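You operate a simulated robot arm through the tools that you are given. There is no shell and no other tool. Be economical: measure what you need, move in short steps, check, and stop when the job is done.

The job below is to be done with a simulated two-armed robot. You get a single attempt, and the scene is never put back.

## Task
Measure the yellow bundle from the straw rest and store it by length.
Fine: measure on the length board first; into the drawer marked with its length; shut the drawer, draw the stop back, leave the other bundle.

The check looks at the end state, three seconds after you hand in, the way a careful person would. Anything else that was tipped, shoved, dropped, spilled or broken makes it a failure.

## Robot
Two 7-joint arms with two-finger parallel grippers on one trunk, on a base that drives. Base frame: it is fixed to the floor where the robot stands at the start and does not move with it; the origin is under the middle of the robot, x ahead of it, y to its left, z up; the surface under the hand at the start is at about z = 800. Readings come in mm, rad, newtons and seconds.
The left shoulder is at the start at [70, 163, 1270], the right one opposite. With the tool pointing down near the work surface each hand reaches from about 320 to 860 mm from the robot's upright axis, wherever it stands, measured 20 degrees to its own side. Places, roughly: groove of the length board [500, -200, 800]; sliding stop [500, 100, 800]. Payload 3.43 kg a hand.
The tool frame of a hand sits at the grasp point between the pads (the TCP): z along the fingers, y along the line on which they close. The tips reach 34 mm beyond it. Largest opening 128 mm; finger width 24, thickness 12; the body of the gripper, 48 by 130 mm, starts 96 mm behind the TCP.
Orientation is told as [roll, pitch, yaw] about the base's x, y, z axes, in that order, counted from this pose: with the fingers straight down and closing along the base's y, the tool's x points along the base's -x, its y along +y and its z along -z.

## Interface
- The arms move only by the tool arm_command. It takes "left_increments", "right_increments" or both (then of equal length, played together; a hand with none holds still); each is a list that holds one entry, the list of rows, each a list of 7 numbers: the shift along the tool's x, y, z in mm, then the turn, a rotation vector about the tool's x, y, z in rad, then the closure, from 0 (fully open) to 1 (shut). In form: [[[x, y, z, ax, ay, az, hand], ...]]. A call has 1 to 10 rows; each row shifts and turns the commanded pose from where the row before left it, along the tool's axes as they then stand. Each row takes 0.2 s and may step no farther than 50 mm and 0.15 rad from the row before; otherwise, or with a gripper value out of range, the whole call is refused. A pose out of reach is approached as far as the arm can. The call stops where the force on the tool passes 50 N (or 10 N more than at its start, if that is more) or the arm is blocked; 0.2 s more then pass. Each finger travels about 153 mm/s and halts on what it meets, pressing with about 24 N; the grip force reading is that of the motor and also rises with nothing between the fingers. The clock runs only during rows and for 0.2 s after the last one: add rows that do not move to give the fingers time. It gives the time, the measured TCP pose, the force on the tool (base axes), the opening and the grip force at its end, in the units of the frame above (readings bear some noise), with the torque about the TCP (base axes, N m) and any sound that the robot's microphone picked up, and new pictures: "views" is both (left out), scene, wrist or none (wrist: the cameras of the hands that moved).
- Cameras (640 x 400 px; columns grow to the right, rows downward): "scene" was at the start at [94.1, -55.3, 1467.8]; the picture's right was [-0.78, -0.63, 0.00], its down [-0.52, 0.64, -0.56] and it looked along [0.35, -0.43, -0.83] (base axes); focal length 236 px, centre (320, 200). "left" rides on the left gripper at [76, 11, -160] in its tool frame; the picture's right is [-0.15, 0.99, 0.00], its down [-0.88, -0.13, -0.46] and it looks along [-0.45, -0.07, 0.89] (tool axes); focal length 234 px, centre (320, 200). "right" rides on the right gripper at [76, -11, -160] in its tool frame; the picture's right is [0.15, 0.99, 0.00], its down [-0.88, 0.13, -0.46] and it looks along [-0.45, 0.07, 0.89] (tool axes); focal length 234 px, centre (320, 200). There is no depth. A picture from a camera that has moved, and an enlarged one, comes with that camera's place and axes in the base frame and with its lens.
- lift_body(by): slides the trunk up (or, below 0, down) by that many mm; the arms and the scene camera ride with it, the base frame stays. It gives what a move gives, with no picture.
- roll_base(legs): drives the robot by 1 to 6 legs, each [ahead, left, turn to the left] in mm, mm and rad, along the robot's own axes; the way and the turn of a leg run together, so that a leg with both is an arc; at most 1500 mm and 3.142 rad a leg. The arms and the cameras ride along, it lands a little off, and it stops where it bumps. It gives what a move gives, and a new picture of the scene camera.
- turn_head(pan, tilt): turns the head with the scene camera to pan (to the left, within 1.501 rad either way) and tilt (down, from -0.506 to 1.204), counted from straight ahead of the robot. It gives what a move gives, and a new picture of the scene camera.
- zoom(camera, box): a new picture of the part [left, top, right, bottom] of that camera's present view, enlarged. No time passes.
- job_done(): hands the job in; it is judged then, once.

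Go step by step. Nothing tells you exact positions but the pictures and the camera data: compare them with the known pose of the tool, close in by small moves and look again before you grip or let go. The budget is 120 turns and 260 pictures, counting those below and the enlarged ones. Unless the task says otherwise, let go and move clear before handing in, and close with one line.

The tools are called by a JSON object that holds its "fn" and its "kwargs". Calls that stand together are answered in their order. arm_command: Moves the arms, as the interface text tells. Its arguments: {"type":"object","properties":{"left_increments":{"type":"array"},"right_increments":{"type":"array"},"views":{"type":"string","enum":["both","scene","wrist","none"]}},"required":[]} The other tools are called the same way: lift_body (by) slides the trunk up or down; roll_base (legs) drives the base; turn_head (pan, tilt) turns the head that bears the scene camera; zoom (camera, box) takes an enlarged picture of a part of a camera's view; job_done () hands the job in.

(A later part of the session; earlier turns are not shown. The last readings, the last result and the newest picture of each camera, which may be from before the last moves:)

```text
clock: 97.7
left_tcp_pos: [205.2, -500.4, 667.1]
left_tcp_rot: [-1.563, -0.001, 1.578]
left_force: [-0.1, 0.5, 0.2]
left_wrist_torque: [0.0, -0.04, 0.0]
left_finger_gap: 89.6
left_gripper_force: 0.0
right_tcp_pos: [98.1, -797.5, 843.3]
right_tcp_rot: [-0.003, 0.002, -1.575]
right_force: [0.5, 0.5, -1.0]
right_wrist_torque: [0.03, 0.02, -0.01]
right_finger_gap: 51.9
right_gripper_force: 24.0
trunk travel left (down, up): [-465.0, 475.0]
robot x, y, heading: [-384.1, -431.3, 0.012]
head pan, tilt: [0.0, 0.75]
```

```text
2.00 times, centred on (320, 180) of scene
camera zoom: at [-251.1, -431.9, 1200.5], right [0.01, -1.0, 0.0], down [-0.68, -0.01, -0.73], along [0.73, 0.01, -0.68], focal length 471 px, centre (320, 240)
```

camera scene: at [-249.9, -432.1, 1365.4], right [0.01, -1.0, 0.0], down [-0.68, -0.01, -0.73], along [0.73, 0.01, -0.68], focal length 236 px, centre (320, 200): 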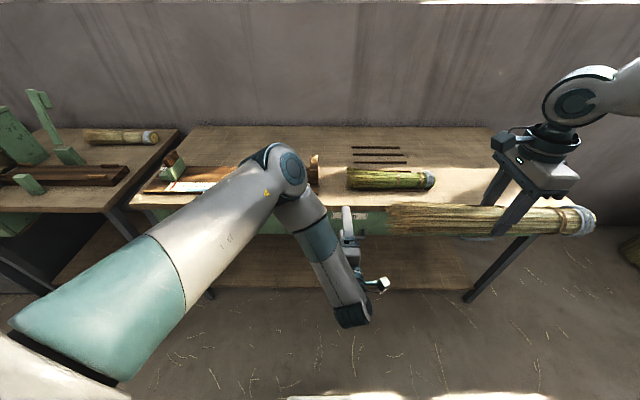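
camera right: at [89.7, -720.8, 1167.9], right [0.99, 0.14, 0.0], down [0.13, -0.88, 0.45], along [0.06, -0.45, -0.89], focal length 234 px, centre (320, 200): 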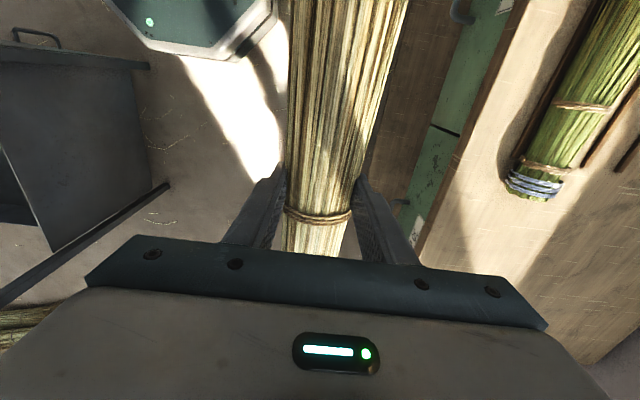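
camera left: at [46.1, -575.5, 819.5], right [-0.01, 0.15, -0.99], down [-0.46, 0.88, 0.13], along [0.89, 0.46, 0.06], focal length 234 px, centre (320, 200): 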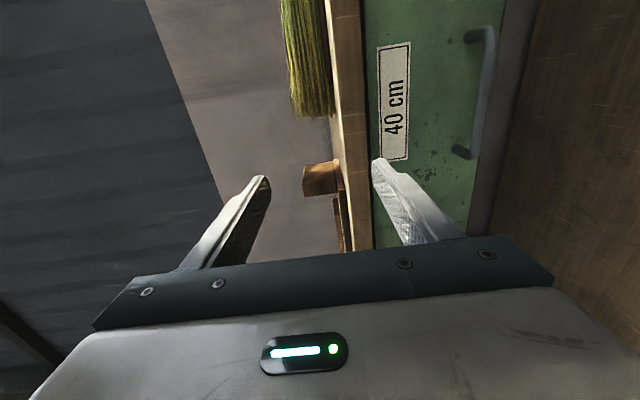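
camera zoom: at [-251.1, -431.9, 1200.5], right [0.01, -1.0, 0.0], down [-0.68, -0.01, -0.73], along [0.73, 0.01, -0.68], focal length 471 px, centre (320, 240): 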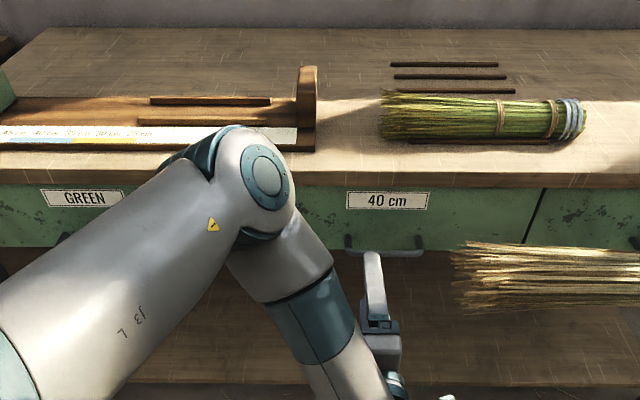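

The handle bar is at about (317, −532, 657). I'll align and advance most of the way.

{"fn": "arm_command", "kwargs": {"left_increments": [[[32, 10, 0, 0, 0, 0, 0.3], [0, 0, 30, 0, 0, 0, 0.3], [0, 0, 30, 0, 0, 0, 0.3], [0, 0, 10, 0, 0, 0, 0.3], [0, 0, 0, 0, 0, 0, 0.3]]], "views": "both"}}

{"fn": "zoom", "kwargs": {"camera": "scene", "box": [260, 140, 460, 260]}}

```text
clock: 98.9
left_tcp_pos: [273.4, -533.7, 657.6]
left_tcp_rot: [-1.558, -0.001, 1.584]
left_force: [-0.4, 0.2, -0.8]
left_wrist_torque: [-0.06, -0.02, -0.01]
left_finger_gap: 89.9
left_gripper_force: 0.0
right_tcp_pos: [98.1, -797.5, 843.2]
right_tcp_rot: [-0.001, 0.002, -1.576]
right_force: [-0.1, -0.3, -0.9]
right_wrist_torque: [0.02, -0.02, 0.0]
right_finger_gap: 51.9
right_gripper_force: 24.5
trunk travel left (down, up): [-465.0, 475.0]
robot x, y, heading: [-384.4, -438.4, 0.009]
head pan, tilt: [0.0, 0.75]
camera scene: at [-250.9, -432.2, 1200.4], right [0.01, -1.0, 0.0], down [-0.68, -0.01, -0.73], along [0.73, 0.01, -0.68], focal length 236 px, centre (320, 200)
camera left: at [115.1, -610.0, 647.6], right [-0.02, 0.15, -0.99], down [-0.47, 0.87, 0.14], along [0.88, 0.46, 0.05], focal length 234 px, centre (320, 200)
```

scene: 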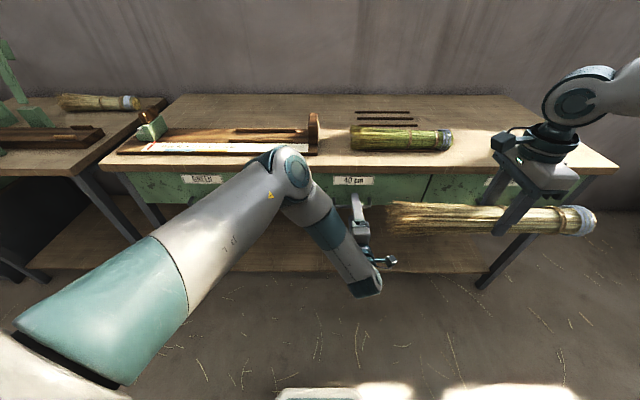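
left: 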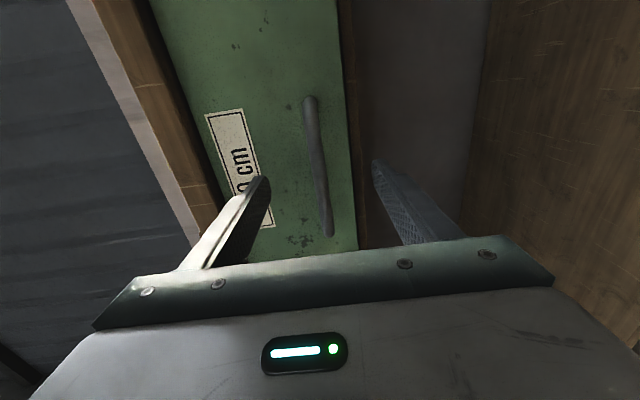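

```text
3.20 times, centred on (360, 200) of scene
camera zoom: at [-250.9, -432.2, 1200.4], right [0.01, -1.0, 0.0], down [-0.68, -0.01, -0.73], along [0.73, 0.01, -0.68], focal length 754 px, centre (192, 200)
```

zoom: 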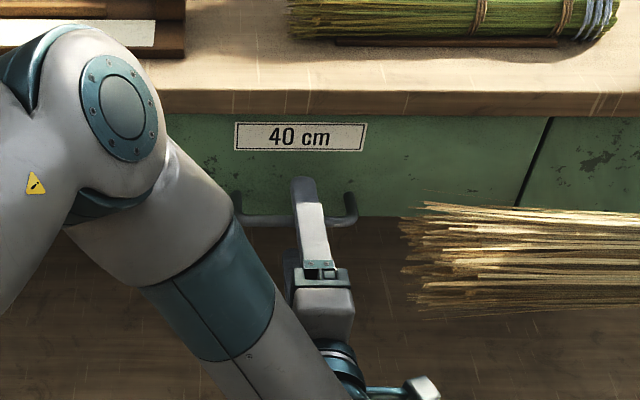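

The bar lies between the fingers. I advance 27 mm more and close.

{"fn": "arm_command", "kwargs": {"left_increments": [[[0, 0, 14, 0, 0, 0, 0.3], [0, 0, 13, 0, 0, 0, 0.3], [0, 0, 0, 0, 0, 0, 0.5], [0, 0, 0, 0, 0, 0, 0.7], [0, 0, 0, 0, 0, 0, 0.9], [0, 0, 0, 0, 0, 0, 1], [0, 0, 0, 0, 0, 0, 1]]], "views": "both"}}

```text
clock: 100.5
left_tcp_pos: [299.3, -538.5, 656.9]
left_tcp_rot: [-1.546, -0.001, 1.585]
left_force: [-4.8, 1.9, -35.8]
left_wrist_torque: [-0.18, 0.11, -0.37]
left_finger_gap: 11.7
left_gripper_force: 44.8
left hand out of reach, approached as far as the arm can: row 1, 2
right_tcp_pos: [101.3, -796.9, 840.7]
right_tcp_rot: [-0.006, 0.001, -1.576]
right_force: [0.2, 0.8, -0.6]
right_wrist_torque: [0.06, 0.01, 0.01]
right_finger_gap: 51.6
right_gripper_force: 24.3
trunk travel left (down, up): [-465.0, 475.0]
robot x, y, heading: [-383.5, -432.3, 0.013]
head pan, tilt: [0.0, 0.75]
camera scene: at [-247.5, -432.3, 1199.6], right [0.01, -1.0, 0.0], down [-0.68, -0.01, -0.73], along [0.73, 0.01, -0.68], focal length 236 px, centre (320, 200)
camera left: at [140.3, -614.0, 648.6], right [-0.03, 0.15, -0.99], down [-0.46, 0.87, 0.14], along [0.89, 0.46, 0.05], focal length 234 px, centre (320, 200)
```

scene: 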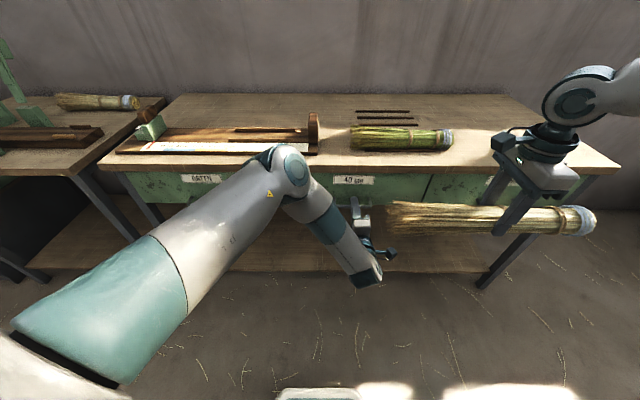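
left: 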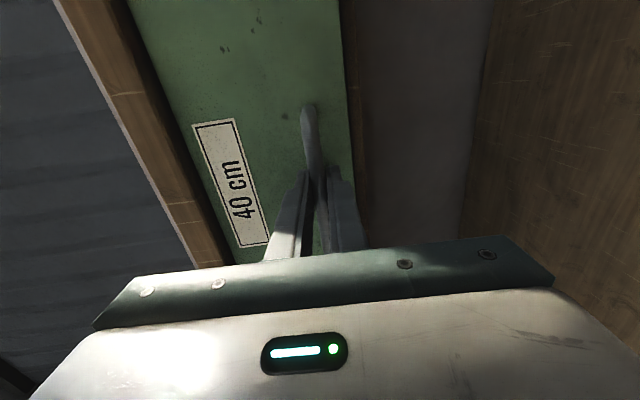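

The bar is gripped. I'll relieve the vertical load slightly, then pull the drawer by driving the base back a little.

{"fn": "arm_command", "kwargs": {"left_increments": [[[0, 2.5, 0, 0, 0, 0, 1], [0, 0, -10, 0, 0, 0, 1], [0, 0, -15, 0, 0, 0, 1], [0, 0, -15, 0, 0, 0, 1]]], "views": "both"}}

```text
clock: 101.5
left_tcp_pos: [260.6, -537.1, 657.3]
left_tcp_rot: [-1.554, 0.0, 1.578]
left_force: [0.1, 3.8, -34.6]
left_wrist_torque: [-0.01, 0.21, 0.83]
left_finger_gap: 11.9
left_gripper_force: 44.9
right_tcp_pos: [100.6, -797.7, 841.5]
right_tcp_rot: [-0.007, 0.001, -1.576]
right_force: [0.0, 0.0, -1.0]
right_wrist_torque: [0.01, 0.0, -0.01]
right_finger_gap: 51.7
right_gripper_force: 24.0
trunk travel left (down, up): [-465.0, 475.0]
robot x, y, heading: [-383.2, -431.4, 0.011]
head pan, tilt: [0.0, 0.75]
camera scene: at [-247.5, -432.3, 1199.9], right [0.01, -1.0, 0.0], down [-0.68, -0.01, -0.73], along [0.73, 0.01, -0.68], focal length 236 px, centre (320, 200)
camera left: at [100.9, -613.0, 647.3], right [-0.02, 0.15, -0.99], down [-0.46, 0.88, 0.14], along [0.89, 0.46, 0.05], focal length 234 px, centre (320, 200)
```

scene: 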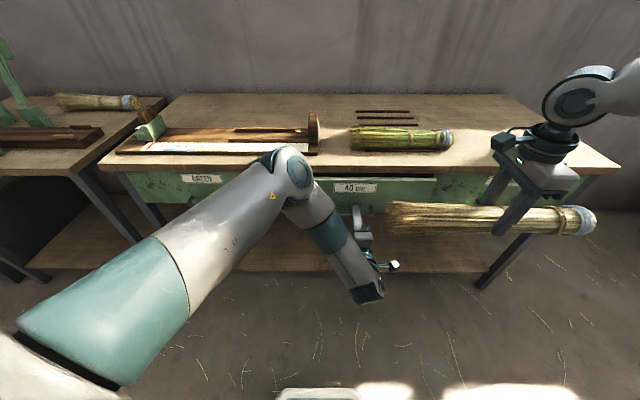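
left: 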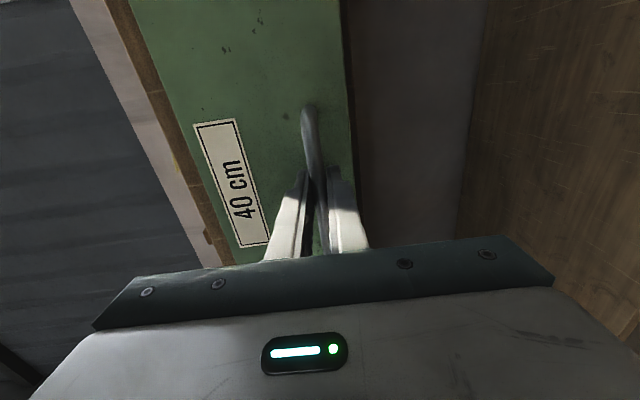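

The drawer slides open. I'll ease the hand down and continue the pull with the base.

{"fn": "arm_command", "kwargs": {"left_increments": [[[0, 3, 0, 0, 0, 0, 1], [0, 0, 0, 0, 0, 0, 1]]], "views": "none"}}

{"fn": "roll_base", "kwargs": {"legs": [[-120, 0, 0]]}}

```text
clock: 102.1
left_tcp_pos: [259.8, -537.9, 657.1]
left_tcp_rot: [-1.561, 0.002, 1.577]
left_force: [0.5, 4.2, -21.1]
left_wrist_torque: [0.01, 0.06, -0.54]
left_finger_gap: 11.5
left_gripper_force: 44.7
right_tcp_pos: [101.4, -797.5, 843.2]
right_tcp_rot: [-0.003, 0.002, -1.578]
right_force: [-0.2, 0.5, -1.6]
right_wrist_torque: [0.03, -0.01, -0.01]
right_finger_gap: 51.7
right_gripper_force: 24.2
trunk travel left (down, up): [-465.0, 475.0]
robot x, y, heading: [-384.4, -434.4, 0.017]
head pan, tilt: [0.0, 0.75]
```

```text
clock: 103.3
left_tcp_pos: [139.4, -537.0, 657.5]
left_tcp_rot: [-1.56, 0.001, 1.581]
left_force: [1.1, 3.8, -17.3]
left_wrist_torque: [-0.05, 0.05, -0.19]
left_finger_gap: 11.7
left_gripper_force: 44.8
right_tcp_pos: [-20.0, -797.6, 842.4]
right_tcp_rot: [-0.001, 0.002, -1.574]
right_force: [0.0, 0.8, -1.1]
right_wrist_torque: [0.01, -0.06, -0.03]
right_finger_gap: 51.8
right_gripper_force: 24.1
trunk travel left (down, up): [-465.0, 475.0]
robot x, y, heading: [-504.1, -431.3, 0.014]
head pan, tilt: [0.0, 0.75]
camera scene: at [-370.9, -433.4, 1200.3], right [0.01, -1.0, 0.0], down [-0.68, -0.01, -0.73], along [0.73, 0.01, -0.68], focal length 236 px, centre (320, 200)
```

scene: 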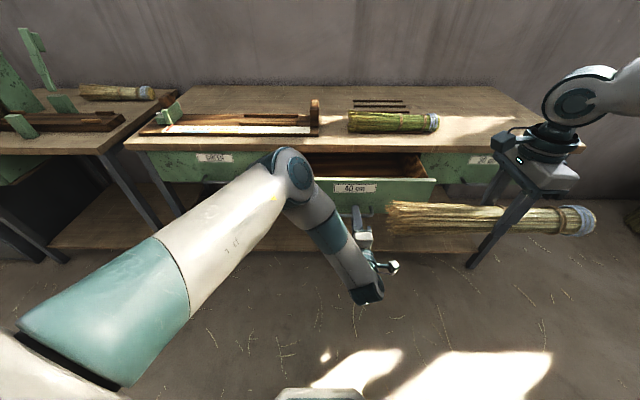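

{"fn": "roll_base", "kwargs": {"legs": [[-85, 0, 0]]}}

{"fn": "zoom", "kwargs": {"camera": "scene", "box": [270, 80, 510, 230]}}

```text
clock: 104.4
left_tcp_pos: [53.9, -537.6, 658.0]
left_tcp_rot: [-1.559, -0.001, 1.583]
left_force: [0.9, 13.4, -8.1]
left_wrist_torque: [-0.08, 0.01, -0.24]
left_finger_gap: 11.9
left_gripper_force: 44.9
right_tcp_pos: [-106.1, -799.1, 843.8]
right_tcp_rot: [-0.003, -0.001, -1.577]
right_force: [-0.1, 0.3, -1.0]
right_wrist_torque: [0.0, -0.03, 0.0]
right_finger_gap: 51.7
right_gripper_force: 24.4
trunk travel left (down, up): [-465.0, 475.0]
robot x, y, heading: [-588.9, -436.5, 0.014]
head pan, tilt: [0.0, 0.75]
camera scene: at [-456.7, -433.7, 1200.4], right [0.01, -1.0, 0.0], down [-0.68, -0.01, -0.73], along [0.73, 0.01, -0.68], focal length 236 px, centre (320, 200)
```

scene: 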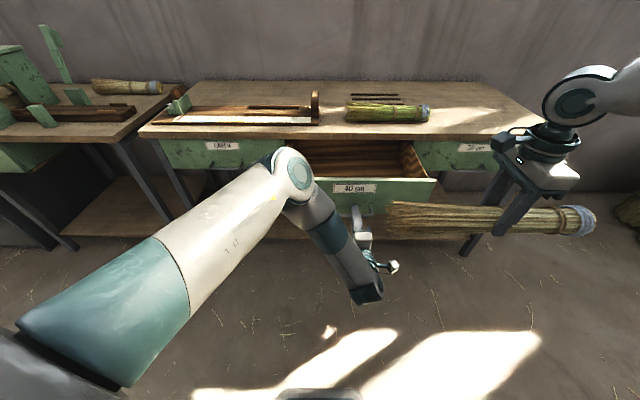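

```text
2.67 times, centred on (390, 155) of scene
camera zoom: at [-456.7, -433.7, 1200.4], right [0.01, -1.0, 0.0], down [-0.68, -0.01, -0.73], along [0.73, 0.01, -0.68], focal length 628 px, centre (133, 320)
```

zoom: 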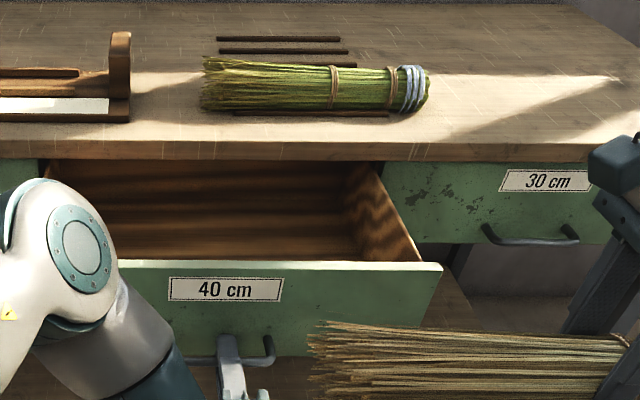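

The drawer is open about 245 mm, and the interior (≈430 mm wide) fits the bundle lying along y. I let go of the handle and retract the left hand.

{"fn": "arm_command", "kwargs": {"left_increments": [[[0, 0, 0, 0, 0, 0, 0.7], [0, 0, 0, 0, 0, 0, 0.5], [0, 0, 0, 0, 0, 0, 0.4], [0, 0, -20, 0, 0, 0, 0.4], [0, 0, -30, 0, 0, 0, 0.4], [0, 0, -30, 0, 0, 0, 0.4]]], "views": "wrist"}}

```text
clock: 105.8
left_tcp_pos: [-17.3, -538.3, 658.5]
left_tcp_rot: [-1.56, 0.0, 1.582]
left_force: [-0.1, 0.5, -0.6]
left_wrist_torque: [-0.03, 0.01, 0.01]
left_finger_gap: 76.9
left_gripper_force: 0.0
left hand out of reach, approached as far as the arm can: row 6
right_tcp_pos: [-105.6, -799.1, 842.7]
right_tcp_rot: [-0.002, 0.005, -1.576]
right_force: [0.5, 0.8, -1.0]
right_wrist_torque: [0.02, 0.02, -0.01]
right_finger_gap: 51.9
right_gripper_force: 24.4
trunk travel left (down, up): [-465.0, 475.0]
robot x, y, heading: [-588.2, -438.0, 0.014]
head pan, tilt: [0.0, 0.75]
camera left: at [-175.8, -614.9, 647.5], right [-0.01, 0.15, -0.99], down [-0.46, 0.87, 0.14], along [0.89, 0.46, 0.06], focal length 234 px, centre (320, 200)
```

left: 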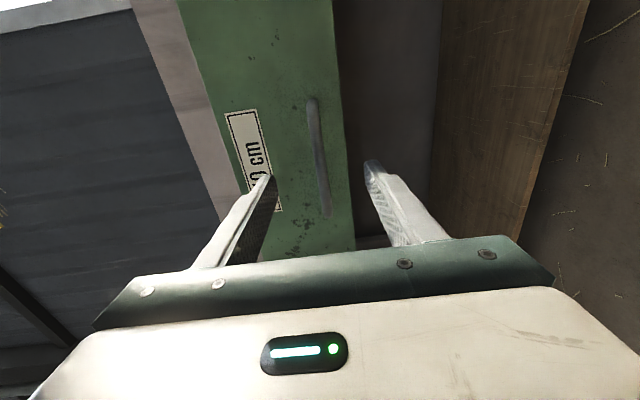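

{"fn": "lift_body", "kwargs": {"by": 270}}

{"fn": "arm_command", "kwargs": {"left_increments": [[[-40, 0, 0, 0, 0, 0, 0.4], [-40, 0, 0, 0, 0, 0, 0.4], [-40, 0, 0, 0, 0, 0, 0.4], [-40, 0, 0, 0, 0, 0, 0.4], [-40, 0, 0, 0, 0, 0, 0.4], [-40, 0, 0, 0, 0, 0, 0.4]]], "views": "scene"}}

```text
clock: 108.5
left_tcp_pos: [-16.9, -539.2, 927.5]
left_tcp_rot: [-1.56, -0.001, 1.583]
left_force: [-0.6, 0.5, -0.4]
left_wrist_torque: [0.0, 0.0, 0.02]
left_finger_gap: 76.7
left_gripper_force: 0.1
right_tcp_pos: [-105.4, -799.7, 1112.1]
right_tcp_rot: [-0.003, 0.002, -1.576]
right_force: [-0.2, 0.3, -0.8]
right_wrist_torque: [0.01, 0.02, 0.0]
right_finger_gap: 51.9
right_gripper_force: 24.1
trunk travel left (down, up): [-735.0, 205.0]
robot x, y, heading: [-586.9, -437.7, 0.016]
head pan, tilt: [0.0, 0.75]
```

```text
clock: 109.9
left_tcp_pos: [16.5, -413.8, 1017.7]
left_tcp_rot: [-1.548, -0.001, 1.597]
left_force: [-0.3, 0.4, -0.1]
left_wrist_torque: [0.01, 0.03, -0.02]
left_finger_gap: 76.8
left_gripper_force: 0.1
left hand out of reach, approached as far as the arm can: row 1, 2, 3, 4, 5, 6
right_tcp_pos: [-106.3, -799.2, 1114.4]
right_tcp_rot: [-0.003, 0.0, -1.575]
right_force: [-0.1, 0.9, -1.1]
right_wrist_torque: [-0.02, -0.04, 0.0]
right_finger_gap: 51.6
right_gripper_force: 24.4
trunk travel left (down, up): [-735.0, 205.0]
robot x, y, heading: [-589.9, -436.4, 0.011]
head pan, tilt: [0.0, 0.75]
camera scene: at [-456.7, -433.9, 1470.4], right [0.01, -1.0, 0.0], down [-0.68, -0.01, -0.73], along [0.73, 0.01, -0.68], focal length 236 px, centre (320, 200)
```

scene: 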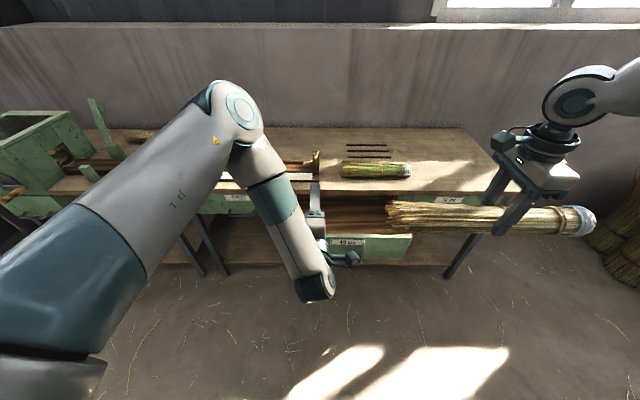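

I turn the left hand down again while moving it left, which gives it more room.

{"fn": "arm_command", "kwargs": {"left_increments": [[[-15, 0, 0, -0.15, 0, 0, 0.4], [-15, 0, 0, -0.15, 0, 0, 0.4], [-15, 0, 0, -0.15, 0, 0, 0.4], [-15, 0, 0, -0.15, 0, 0, 0.4], [-15, 0, 0, -0.15, 0, 0, 0.4], [-15, 0, 0, -0.15, 0, 0, 0.4], [-15, 0, 0, -0.15, 0, 0, 0.4], [-20, 0, 0, -0.15, 0, 0, 0.4], [-20, 0, 0, -0.15, 0, 0, 0.4], [-20, 0, 0, -0.15, 0, 0, 0.4]]], "views": "scene"}}

```text
clock: 112.1
left_tcp_pos: [14.5, -248.5, 1016.4]
left_tcp_rot: [-0.057, 0.0, 1.582]
left_force: [0.2, 0.6, -0.2]
left_wrist_torque: [0.0, 0.0, 0.02]
left_finger_gap: 76.8
left_gripper_force: 0.0
right_tcp_pos: [-105.9, -799.8, 1112.6]
right_tcp_rot: [-0.002, 0.0, -1.575]
right_force: [0.7, 0.4, -1.7]
right_wrist_torque: [0.01, 0.0, -0.01]
right_finger_gap: 51.6
right_gripper_force: 23.8
trunk travel left (down, up): [-735.0, 205.0]
robot x, y, heading: [-590.1, -435.1, 0.015]
head pan, tilt: [0.0, 0.75]
camera scene: at [-455.6, -433.8, 1470.4], right [0.01, -1.0, 0.0], down [-0.68, -0.01, -0.73], along [0.73, 0.01, -0.68], focal length 236 px, centre (320, 200)
```

scene: 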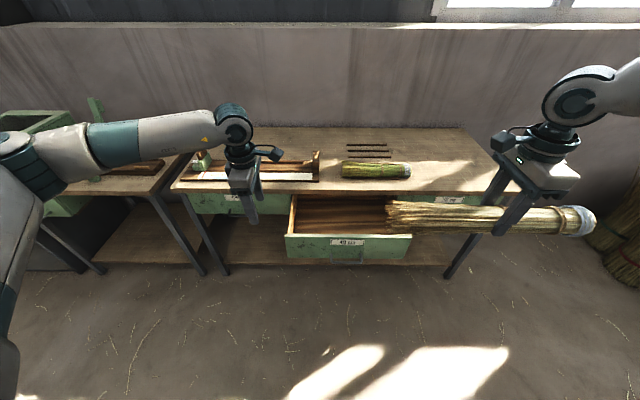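

{"fn": "zoom", "kwargs": {"camera": "scene", "box": [270, 170, 430, 270]}}

{"fn": "roll_base", "kwargs": {"legs": [[0, 190, 0], [250, 0, 0]]}}

{"fn": "turn_head", "kwargs": {"pan": -0.4, "tilt": 0.95}}

```text
4.00 times, centred on (350, 220) of scene
camera zoom: at [-455.6, -433.8, 1470.4], right [0.01, -1.0, 0.0], down [-0.68, -0.01, -0.73], along [0.73, 0.01, -0.68], focal length 942 px, centre (200, 120)
```

zoom: 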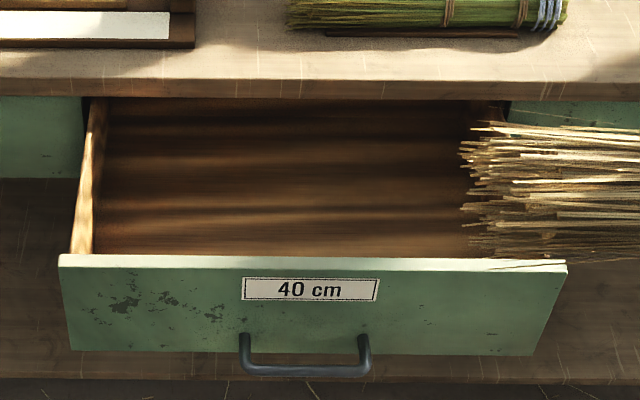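

```text
clock: 115.1
left_tcp_pos: [264.5, -58.6, 1016.9]
left_tcp_rot: [-0.061, -0.002, 1.577]
left_force: [0.1, 1.4, -0.5]
left_wrist_torque: [-0.01, 0.04, 0.03]
left_finger_gap: 77.1
left_gripper_force: 0.1
right_tcp_pos: [140.2, -608.0, 1113.9]
right_tcp_rot: [0.0, 0.002, -1.583]
right_force: [-1.1, 1.1, -0.6]
right_wrist_torque: [0.01, 0.01, 0.02]
right_finger_gap: 51.6
right_gripper_force: 24.0
trunk travel left (down, up): [-735.0, 205.0]
robot x, y, heading: [-336.5, -239.8, 0.004]
head pan, tilt: [0.0, 0.75]
camera scene: at [-207.4, -240.6, 1470.6], right [0.01, -1.0, 0.0], down [-0.68, 0.0, -0.73], along [0.73, 0.0, -0.68], focal length 236 px, centre (320, 200)
```

scene: 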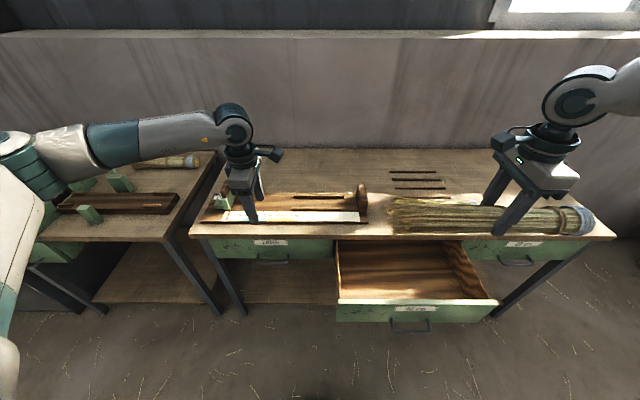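

```text
clock: 116.0
left_tcp_pos: [265.6, -58.4, 1017.5]
left_tcp_rot: [-0.061, -0.001, 1.577]
left_force: [0.1, -0.3, 0.5]
left_wrist_torque: [0.03, 0.0, 0.02]
left_finger_gap: 76.8
left_gripper_force: 0.1
right_tcp_pos: [141.0, -608.0, 1113.2]
right_tcp_rot: [-0.002, 0.001, -1.584]
right_force: [0.1, 0.2, -1.5]
right_wrist_torque: [0.02, -0.03, 0.01]
right_finger_gap: 51.6
right_gripper_force: 24.0
trunk travel left (down, up): [-735.0, 205.0]
robot x, y, heading: [-338.5, -240.1, 0.009]
head pan, tilt: [-0.4, 0.949]
camera scene: at [-222.3, -269.0, 1454.9], right [-0.38, -0.92, 0.0], down [-0.75, 0.31, -0.58], along [0.54, -0.22, -0.81], focal length 236 px, centre (320, 200)
```

scene: 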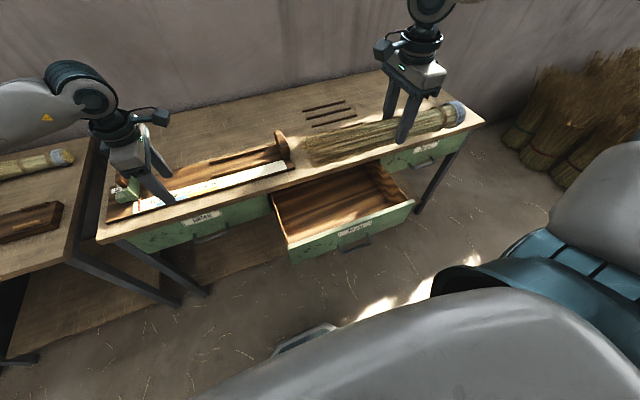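

Drawer interior spans about y −322 to −746 (centre −534), front panel at x≈114. I move the bundle over it and take the left hand up and back.

{"fn": "arm_command", "kwargs": {"left_increments": [[[0, 25, -25, -0.05, 0, 0, 0.4], [0, 25, -25, 0, 0, 0, 0.4], [0, 25, -25, 0, 0, 0, 0.4], [0, 25, -25, 0, 0, 0, 0.4], [0, 0, 0, 0, 0, 0, 0.4]]], "right_increments": [[[18, 21, 0, 0, 0, -0.01, 1], [18, 21, 0, 0, 0, 0, 1], [18, 21, 0, 0, 0, 0, 1], [19, 21, 0, 0, 0, 0, 1], [0, 0, 0, 0, 0, 0, 1]]], "views": "none"}}

{"fn": "lift_body", "kwargs": {"by": -240}}

{"fn": "zoom", "kwargs": {"camera": "right", "box": [0, 0, 640, 400]}}

{"fn": "turn_head", "kwargs": {"pan": -0.4, "tilt": 0.8}}

```text
clock: 117.2
left_tcp_pos: [163.3, -60.1, 1116.6]
left_tcp_rot: [-0.011, -0.002, 1.574]
left_force: [0.7, -0.5, -0.3]
left_wrist_torque: [0.01, 0.01, 0.0]
left_finger_gap: 76.8
left_gripper_force: 0.1
right_tcp_pos: [226.7, -536.2, 1114.2]
right_tcp_rot: [-0.002, 0.003, -1.572]
right_force: [0.6, -0.5, -0.9]
right_wrist_torque: [0.02, -0.05, 0.04]
right_finger_gap: 51.7
right_gripper_force: 24.2
trunk travel left (down, up): [-735.0, 205.0]
robot x, y, heading: [-340.9, -241.1, 0.005]
head pan, tilt: [-0.4, 0.949]
```

```text
clock: 119.7
left_tcp_pos: [163.3, -60.5, 875.6]
left_tcp_rot: [-0.01, -0.001, 1.576]
left_force: [-0.1, -0.9, 0.1]
left_wrist_torque: [0.0, 0.01, -0.02]
left_finger_gap: 76.9
left_gripper_force: 0.1
right_tcp_pos: [225.9, -536.0, 873.4]
right_tcp_rot: [-0.001, 0.002, -1.574]
right_force: [-0.2, -0.2, -1.5]
right_wrist_torque: [0.02, -0.01, 0.01]
right_finger_gap: 51.6
right_gripper_force: 23.6
trunk travel left (down, up): [-495.0, 445.0]
robot x, y, heading: [-338.8, -240.6, 0.005]
head pan, tilt: [-0.4, 0.949]
```

```text
1.00 times, centred on (320, 200) of right (not enlarged: the box is as wide or as high as the picture)
camera zoom: at [215.6, -458.9, 1034.2], right [0.99, 0.14, 0.0], down [0.13, -0.88, 0.45], along [0.06, -0.45, -0.89], focal length 234 px, centre (320, 200)
```

zoom: 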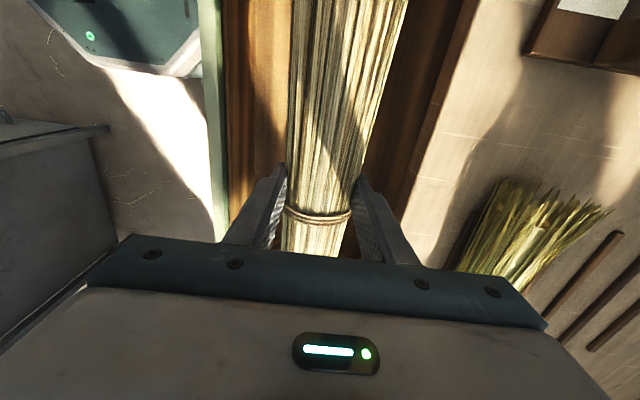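

```text
clock: 120.4
left_tcp_pos: [161.6, -59.3, 875.5]
left_tcp_rot: [-0.008, -0.002, 1.577]
left_force: [0.2, 0.6, -0.4]
left_wrist_torque: [0.0, 0.0, -0.03]
left_finger_gap: 76.7
left_gripper_force: 0.0
right_tcp_pos: [225.9, -536.0, 874.9]
right_tcp_rot: [-0.001, 0.001, -1.572]
right_force: [0.4, -0.8, -0.5]
right_wrist_torque: [0.03, 0.0, -0.01]
right_finger_gap: 51.8
right_gripper_force: 23.8
trunk travel left (down, up): [-495.0, 445.0]
robot x, y, heading: [-339.3, -239.2, 0.005]
head pan, tilt: [-0.4, 0.799]
camera scene: at [-214.8, -272.1, 1226.4], right [-0.38, -0.92, 0.0], down [-0.66, 0.27, -0.7], along [0.64, -0.27, -0.72], focal length 236 px, centre (320, 200)
```

scene: 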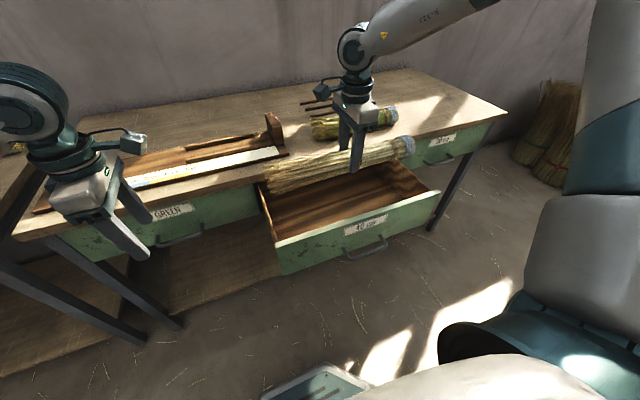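

{"fn": "arm_command", "kwargs": {"right_increments": [[[0, 0, 12, 0, 0, 0, 1], [0, 0, 12, 0, 0, 0, 1], [0, 0, 12, 0, 0, 0, 1], [0, 0, 12, 0, 0, 0, 1], [0, 0, 0, 0, 0, 0, 1]]], "views": "wrist"}}

{"fn": "zoom", "kwargs": {"camera": "scene", "box": [240, 110, 450, 280]}}

```text
clock: 121.6
left_tcp_pos: [163.7, -60.3, 875.0]
left_tcp_rot: [-0.011, -0.002, 1.577]
left_force: [0.2, 0.0, -0.4]
left_wrist_torque: [0.02, 0.02, 0.01]
left_finger_gap: 76.8
left_gripper_force: 0.0
right_tcp_pos: [224.5, -534.9, 826.1]
right_tcp_rot: [-0.003, 0.001, -1.573]
right_force: [-0.6, -0.1, -1.1]
right_wrist_torque: [-0.01, 0.03, 0.02]
right_finger_gap: 51.9
right_gripper_force: 24.0
trunk travel left (down, up): [-495.0, 445.0]
robot x, y, heading: [-337.3, -241.5, 0.009]
head pan, tilt: [-0.4, 0.799]
camera right: at [215.0, -458.9, 986.8], right [0.99, 0.14, 0.0], down [0.13, -0.88, 0.45], along [0.06, -0.45, -0.89], focal length 234 px, centre (320, 200)
```

right: 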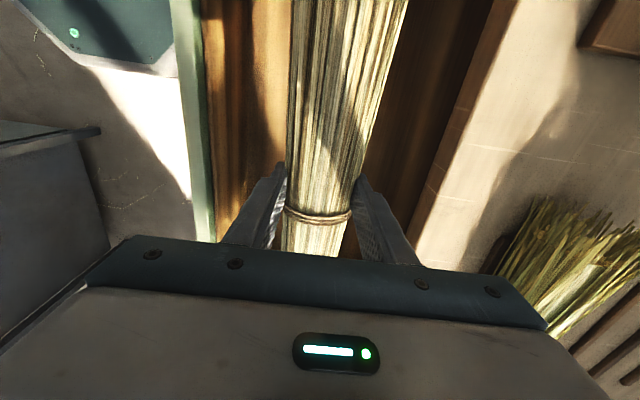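

```text
2.35 times, centred on (345, 195) of scene
camera zoom: at [-215.0, -272.1, 1226.5], right [-0.38, -0.92, 0.0], down [-0.66, 0.27, -0.7], along [0.64, -0.27, -0.72], focal length 554 px, centre (261, 212)
```

zoom: 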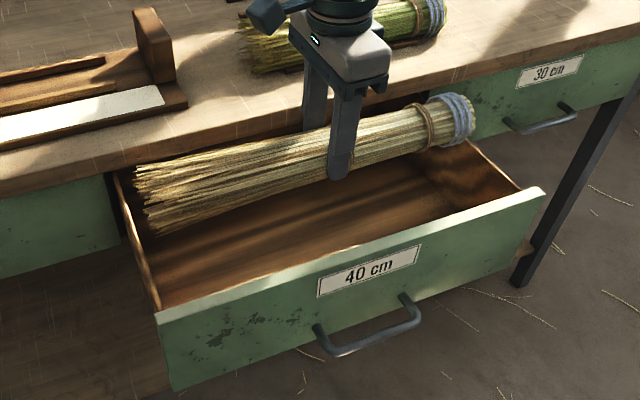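

Ends clear both walls (shift 4 mm right for the bristles). I lower into the drawer.

{"fn": "arm_command", "kwargs": {"right_increments": [[[-4, 0, 0, 0, 0, 0, 1], [0, 0, 12, 0, 0, 0, 1], [0, 0, 12, 0, 0, 0, 1], [0, 0, 12, 0, 0, 0, 1], [0, 0, 12, 0, 0, 0, 1], [0, 0, 12, 0, 0, 0, 1], [0, 0, 0, 0, 0, 0, 1]]], "views": "wrist"}}

{"fn": "zoom", "kwargs": {"camera": "scene", "box": [240, 110, 450, 280]}}

```text
clock: 123.2
left_tcp_pos: [162.4, -59.2, 875.8]
left_tcp_rot: [-0.009, -0.002, 1.576]
left_force: [-0.1, 0.3, 0.3]
left_wrist_torque: [0.02, 0.02, 0.0]
left_finger_gap: 76.9
left_gripper_force: 0.1
right_tcp_pos: [226.1, -539.0, 767.9]
right_tcp_rot: [0.0, 0.0, -1.573]
right_force: [0.0, -0.3, -1.0]
right_wrist_torque: [0.01, 0.02, 0.0]
right_finger_gap: 52.0
right_gripper_force: 24.6
trunk travel left (down, up): [-495.0, 445.0]
robot x, y, heading: [-341.5, -240.8, 0.003]
head pan, tilt: [-0.4, 0.799]
camera right: at [215.8, -463.0, 926.8], right [0.99, 0.14, 0.0], down [0.13, -0.88, 0.45], along [0.07, -0.45, -0.89], focal length 234 px, centre (320, 200)
```

right: 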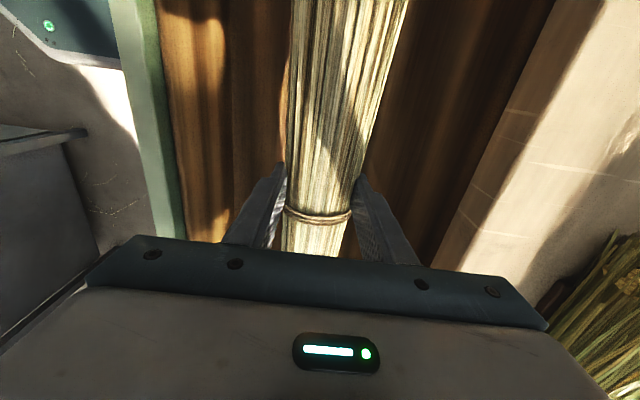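

```text
2.35 times, centred on (345, 195) of scene
camera zoom: at [-215.0, -272.0, 1226.5], right [-0.38, -0.92, 0.0], down [-0.66, 0.27, -0.7], along [0.64, -0.27, -0.72], focal length 554 px, centre (261, 212)
```

zoom: 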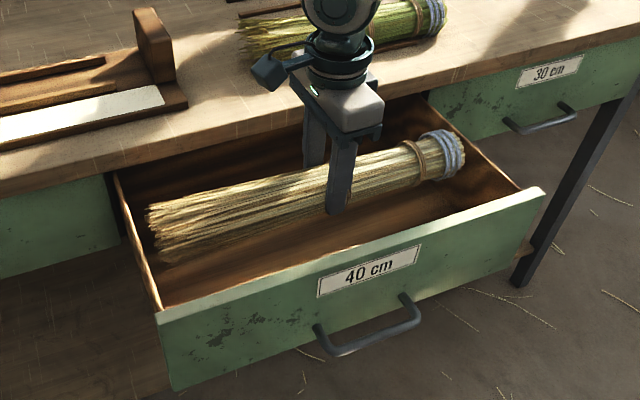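

{"fn": "arm_command", "kwargs": {"right_increments": [[[0, 0, 8, 0, 0, 0, 1], [0, 0, 8, 0, 0, 0, 1], [0, 0, 8, 0, 0, 0, 1], [0, 0, 6, 0, 0, 0, 1], [0, 0, 5, 0, 0, 0, 1], [0, 0, 4, 0, 0, 0, 1], [0, 0, 3, 0, 0, 0, 1], [0, 0, 0, 0, 0, 0, 1]]], "views": "none"}}

{"fn": "zoom", "kwargs": {"camera": "scene", "box": [240, 110, 450, 280]}}

```text
clock: 125.0
left_tcp_pos: [163.2, -60.9, 875.8]
left_tcp_rot: [-0.009, -0.002, 1.577]
left_force: [-0.3, -0.2, 0.0]
left_wrist_torque: [0.05, -0.01, 0.02]
left_finger_gap: 77.1
left_gripper_force: 0.1
right_tcp_pos: [225.7, -538.9, 723.4]
right_tcp_rot: [0.0, 0.003, -1.572]
right_force: [-0.3, 0.2, -0.8]
right_wrist_torque: [0.02, 0.01, -0.02]
right_finger_gap: 51.4
right_gripper_force: 24.0
trunk travel left (down, up): [-495.0, 445.0]
robot x, y, heading: [-337.9, -241.2, 0.001]
head pan, tilt: [-0.4, 0.799]
```

```text
2.35 times, centred on (345, 195) of scene
camera zoom: at [-214.9, -272.1, 1226.4], right [-0.38, -0.92, 0.0], down [-0.66, 0.27, -0.7], along [0.64, -0.27, -0.72], focal length 554 px, centre (261, 212)
```

zoom: 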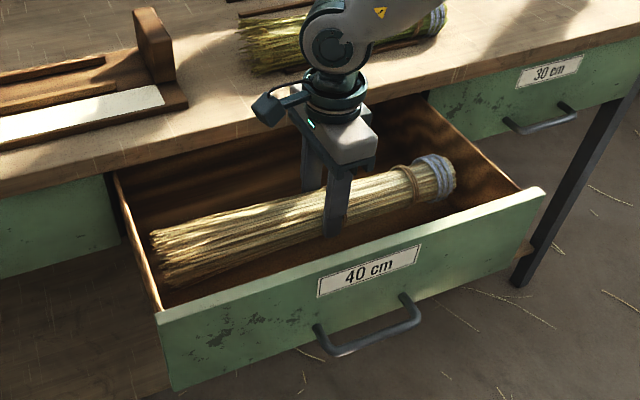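

{"fn": "arm_command", "kwargs": {"right_increments": [[[0, 0, 3, 0, 0, 0, 1], [0, 0, 3, 0, 0, 0, 1], [0, 0, 3, 0, 0, 0, 1], [0, 0, 3, 0, 0, 0, 1]]], "views": "none"}}

{"fn": "zoom", "kwargs": {"camera": "scene", "box": [240, 110, 450, 280]}}

```text
clock: 126.0
left_tcp_pos: [163.3, -60.3, 874.7]
left_tcp_rot: [-0.009, -0.001, 1.575]
left_force: [0.0, -0.5, -0.4]
left_wrist_torque: [0.01, -0.02, -0.02]
left_finger_gap: 76.8
left_gripper_force: 0.1
right_tcp_pos: [226.1, -540.3, 711.7]
right_tcp_rot: [0.0, 0.002, -1.572]
right_force: [0.2, -0.3, -1.5]
right_wrist_torque: [0.04, 0.0, -0.02]
right_finger_gap: 51.5
right_gripper_force: 23.9
trunk travel left (down, up): [-495.0, 445.0]
robot x, y, heading: [-335.9, -243.1, 0.005]
head pan, tilt: [-0.4, 0.799]
```

```text
2.35 times, centred on (345, 195) of scene
camera zoom: at [-214.8, -272.1, 1226.4], right [-0.38, -0.92, 0.0], down [-0.66, 0.27, -0.7], along [0.64, -0.27, -0.72], focal length 554 px, centre (261, 212)
```

zoom: 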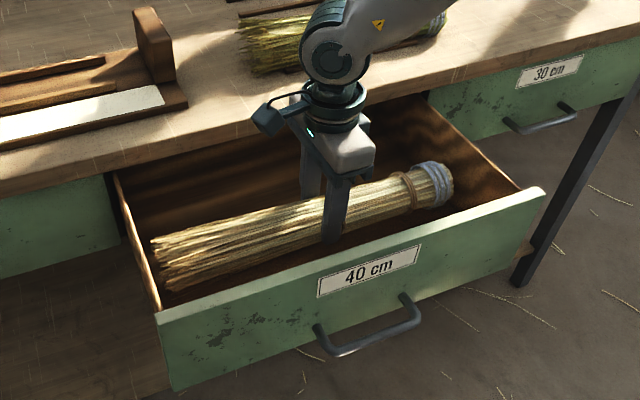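

{"fn": "arm_command", "kwargs": {"right_increments": [[[0, 0, 3, 0, 0, 0, 1], [0, 0, 3, 0, 0, 0, 1], [0, 0, 2.5, 0, 0, 0, 1], [0, 0, 2.5, 0, 0, 0, 1]]], "views": "none"}}

```text
clock: 127.0
left_tcp_pos: [163.4, -60.0, 875.3]
left_tcp_rot: [-0.012, -0.003, 1.577]
left_force: [0.2, 0.6, 0.3]
left_wrist_torque: [0.01, -0.01, 0.02]
left_finger_gap: 76.7
left_gripper_force: 0.0
right_tcp_pos: [225.4, -538.6, 700.4]
right_tcp_rot: [-0.003, 0.003, -1.572]
right_force: [0.1, -0.8, -0.2]
right_wrist_torque: [0.04, -0.01, 0.0]
right_finger_gap: 51.7
right_gripper_force: 23.9
trunk travel left (down, up): [-495.0, 445.0]
robot x, y, heading: [-338.6, -236.1, 0.006]
head pan, tilt: [-0.4, 0.799]
```

{"fn": "arm_command", "kwargs": {"right_increments": [[[0, 0, 2, 0, 0, 0, 1], [0, 0, 2, 0, 0, 0, 1], [0, 0, 2, 0, 0, 0, 1], [0, 0, 2, 0, 0, 0, 1]]], "views": "none"}}

{"fn": "zoom", "kwargs": {"camera": "scene", "box": [240, 110, 450, 280]}}

```text
clock: 128.0
left_tcp_pos: [162.9, -59.5, 875.2]
left_tcp_rot: [-0.009, -0.002, 1.578]
left_force: [0.4, 0.8, 0.4]
left_wrist_torque: [-0.04, 0.05, 0.03]
left_finger_gap: 76.9
left_gripper_force: 0.0
right_tcp_pos: [226.3, -539.6, 693.7]
right_tcp_rot: [-0.001, 0.002, -1.571]
right_force: [0.2, 0.6, -0.2]
right_wrist_torque: [0.0, 0.0, 0.01]
right_finger_gap: 51.6
right_gripper_force: 24.3
trunk travel left (down, up): [-495.0, 445.0]
robot x, y, heading: [-340.1, -240.2, 0.013]
head pan, tilt: [-0.4, 0.799]
```

```text
2.35 times, centred on (345, 195) of scene
camera zoom: at [-214.8, -272.1, 1226.4], right [-0.38, -0.92, 0.0], down [-0.66, 0.27, -0.7], along [0.64, -0.27, -0.72], focal length 554 px, centre (261, 212)
```

zoom: 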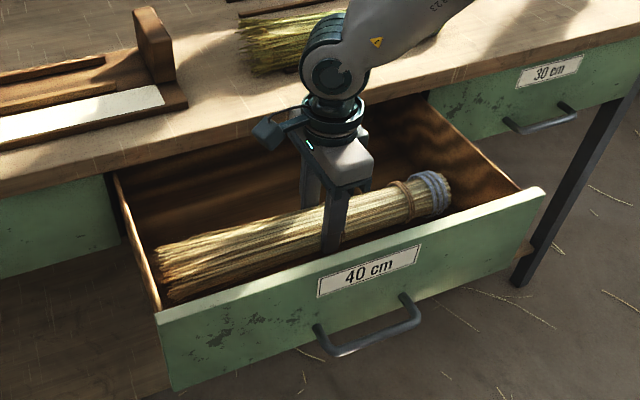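

{"fn": "arm_command", "kwargs": {"right_increments": [[[0, 0, 2, 0, 0, 0, 1], [0, 0, 2, 0, 0, 0, 1], [0, 0, 2, 0, 0, 0, 1], [0, 0, 2, 0, 0, 0, 1]]], "views": "none"}}

```text
clock: 129.0
left_tcp_pos: [162.6, -60.0, 875.6]
left_tcp_rot: [-0.009, -0.001, 1.576]
left_force: [-0.7, -0.5, 0.0]
left_wrist_torque: [-0.06, -0.02, 0.0]
left_finger_gap: 77.0
left_gripper_force: 0.0
right_tcp_pos: [225.1, -539.1, 683.9]
right_tcp_rot: [-0.001, 0.0, -1.571]
right_force: [0.7, -0.2, -0.9]
right_wrist_torque: [0.02, -0.03, 0.04]
right_finger_gap: 51.5
right_gripper_force: 23.8
trunk travel left (down, up): [-495.0, 445.0]
robot x, y, heading: [-337.9, -242.3, 0.006]
head pan, tilt: [-0.4, 0.799]
```

{"fn": "arm_command", "kwargs": {"right_increments": [[[0, 0, 2, 0, 0, 0, 1], [0, 0, 2, 0, 0, 0, 1], [0, 0, 2, 0, 0, 0, 1]]], "views": "wrist"}}

{"fn": "zoom", "kwargs": {"camera": "scene", "box": [240, 60, 480, 250]}}

```text
clock: 129.8
left_tcp_pos: [162.0, -59.0, 875.8]
left_tcp_rot: [-0.011, 0.0, 1.575]
left_force: [0.4, 0.1, -0.1]
left_wrist_torque: [-0.01, -0.01, 0.01]
left_finger_gap: 76.9
left_gripper_force: 0.2
right_tcp_pos: [226.7, -539.0, 681.2]
right_tcp_rot: [0.004, 0.002, -1.575]
right_force: [0.3, -3.8, 22.7]
right_wrist_torque: [0.1, 0.04, -0.05]
right_finger_gap: 52.0
right_gripper_force: 23.8
trunk travel left (down, up): [-495.0, 445.0]
robot x, y, heading: [-338.5, -243.2, 0.008]
head pan, tilt: [-0.4, 0.799]
camera right: at [214.9, -462.5, 841.3], right [0.99, 0.14, 0.0], down [0.13, -0.88, 0.46], along [0.07, -0.45, -0.89], focal length 234 px, centre (320, 200)
```

right: 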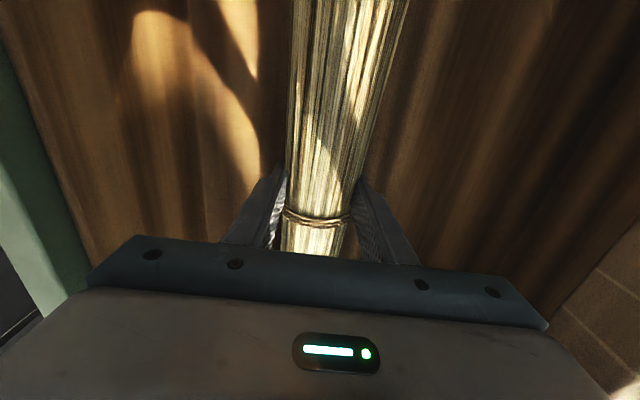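

```text
2.11 times, centred on (360, 155) of scene
camera zoom: at [-216.7, -271.5, 1226.9], right [-0.38, -0.92, 0.0], down [-0.66, 0.27, -0.7], along [0.64, -0.27, -0.72], focal length 496 px, centre (236, 295)
```

zoom: 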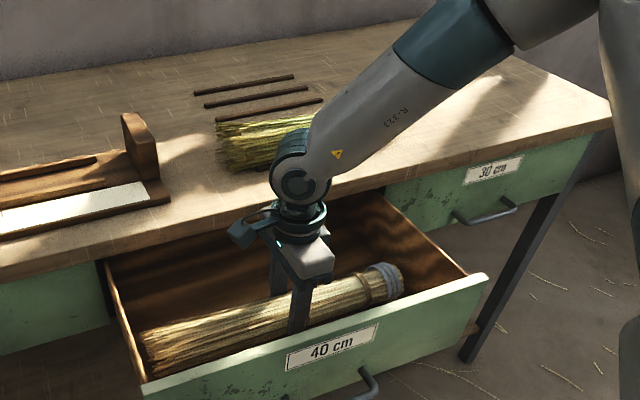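

On the drawer floor. I ease up, open and lift the hand straight out.

{"fn": "arm_command", "kwargs": {"right_increments": [[[0, 0, -1.5, 0, 0, 0, 1], [0, 0, 0, 0, 0, 0, 0.55], [0, 0, 0, 0, 0, 0, 0.4], [0, 0, 0, 0, 0, 0, 0.3], [0, 0, -10, 0, 0, 0, 0.3], [0, 0, -30, 0, 0, 0, 0.3], [0, 0, -40, 0, 0, 0, 0.3], [0, 0, -45, 0, 0, 0, 0.3], [0, 0, -45, 0, 0, 0, 0.3], [0, 0, -45, 0, 0, 0, 0.3]]], "views": "wrist"}}

{"fn": "zoom", "kwargs": {"camera": "scene", "box": [240, 110, 450, 280]}}

```text
clock: 132.0
left_tcp_pos: [163.0, -59.5, 875.4]
left_tcp_rot: [-0.013, 0.0, 1.577]
left_force: [-0.4, 0.0, 0.0]
left_wrist_torque: [0.01, -0.02, 0.02]
left_finger_gap: 76.8
left_gripper_force: 0.1
right_tcp_pos: [224.7, -538.9, 896.6]
right_tcp_rot: [-0.003, 0.003, -1.572]
right_force: [0.0, 0.0, 0.5]
right_wrist_torque: [-0.05, 0.0, 0.0]
right_finger_gap: 89.9
right_gripper_force: 0.0
trunk travel left (down, up): [-495.0, 445.0]
robot x, y, heading: [-339.1, -241.0, 0.004]
head pan, tilt: [-0.4, 0.799]
camera right: at [214.3, -462.6, 1056.4], right [0.99, 0.14, 0.0], down [0.13, -0.88, 0.45], along [0.07, -0.45, -0.89], focal length 234 px, centre (320, 200)
```

right: 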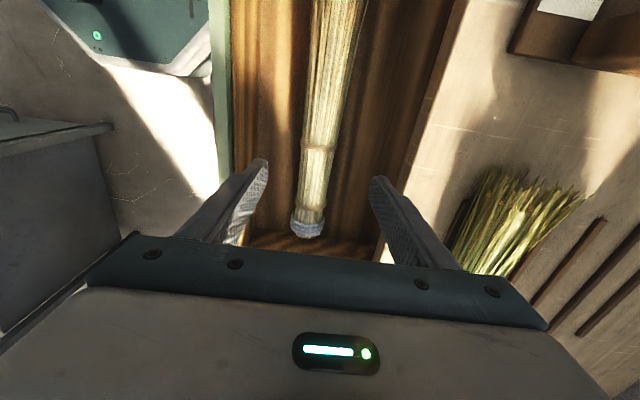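

```text
2.35 times, centred on (345, 195) of scene
camera zoom: at [-216.0, -271.7, 1226.5], right [-0.38, -0.92, 0.0], down [-0.66, 0.27, -0.7], along [0.64, -0.27, -0.72], focal length 554 px, centre (261, 212)
```

zoom: 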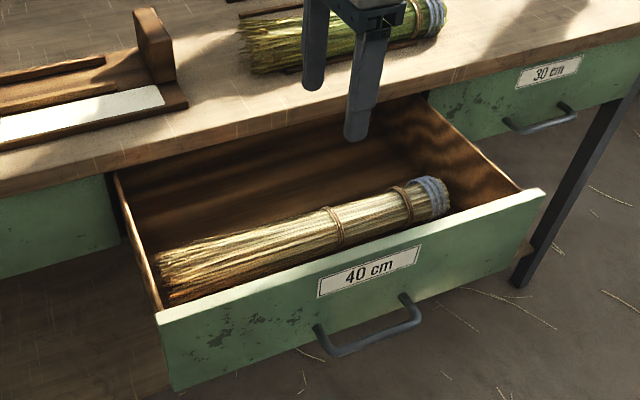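

The bundle lies in the 40 cm drawer. Now I bring the right hand in front of the drawer to push it shut.

{"fn": "arm_command", "kwargs": {"right_increments": [[[0, -40, 0, 0, 0, -0.15, 0.6], [6, -39, 0, 0, 0, -0.15, 0.8], [12, -37, 0, 0, 0, -0.15, 1], [17, -35, 0, 0, 0, -0.15, 1], [22, -32, 0, 0, 0, -0.15, 1], [0, 0, 0, 0, 0, -0.15, 1], [0, 0, 0, 0, 0, -0.15, 1], [0, 0, 0, 0, 0, -0.15, 1], [0, 0, 0, 0, 0, -0.15, 1], [0, 0, 0, 0, 0, -0.15, 1]]], "views": "scene"}}

```text
clock: 134.2
left_tcp_pos: [162.7, -59.4, 874.5]
left_tcp_rot: [-0.01, -0.004, 1.577]
left_force: [0.6, 0.5, -0.3]
left_wrist_torque: [0.02, 0.02, 0.04]
left_finger_gap: 76.9
left_gripper_force: 0.0
right_tcp_pos: [29.0, -538.0, 895.3]
right_tcp_rot: [0.002, 0.001, -0.07]
right_force: [0.0, -0.4, -0.5]
right_wrist_torque: [-0.02, 0.03, 0.02]
right_finger_gap: 0.2
right_gripper_force: 23.9
trunk travel left (down, up): [-495.0, 445.0]
robot x, y, heading: [-341.7, -244.5, 0.003]
head pan, tilt: [-0.4, 0.799]
camera scene: at [-214.9, -272.1, 1226.4], right [-0.38, -0.92, 0.0], down [-0.66, 0.27, -0.7], along [0.64, -0.27, -0.72], focal length 236 px, centre (320, 200)
```

scene: 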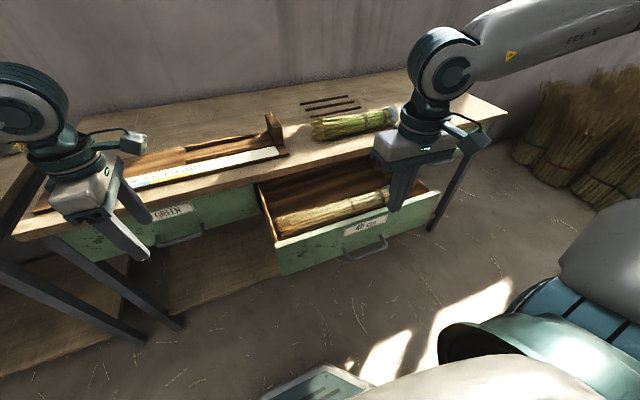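

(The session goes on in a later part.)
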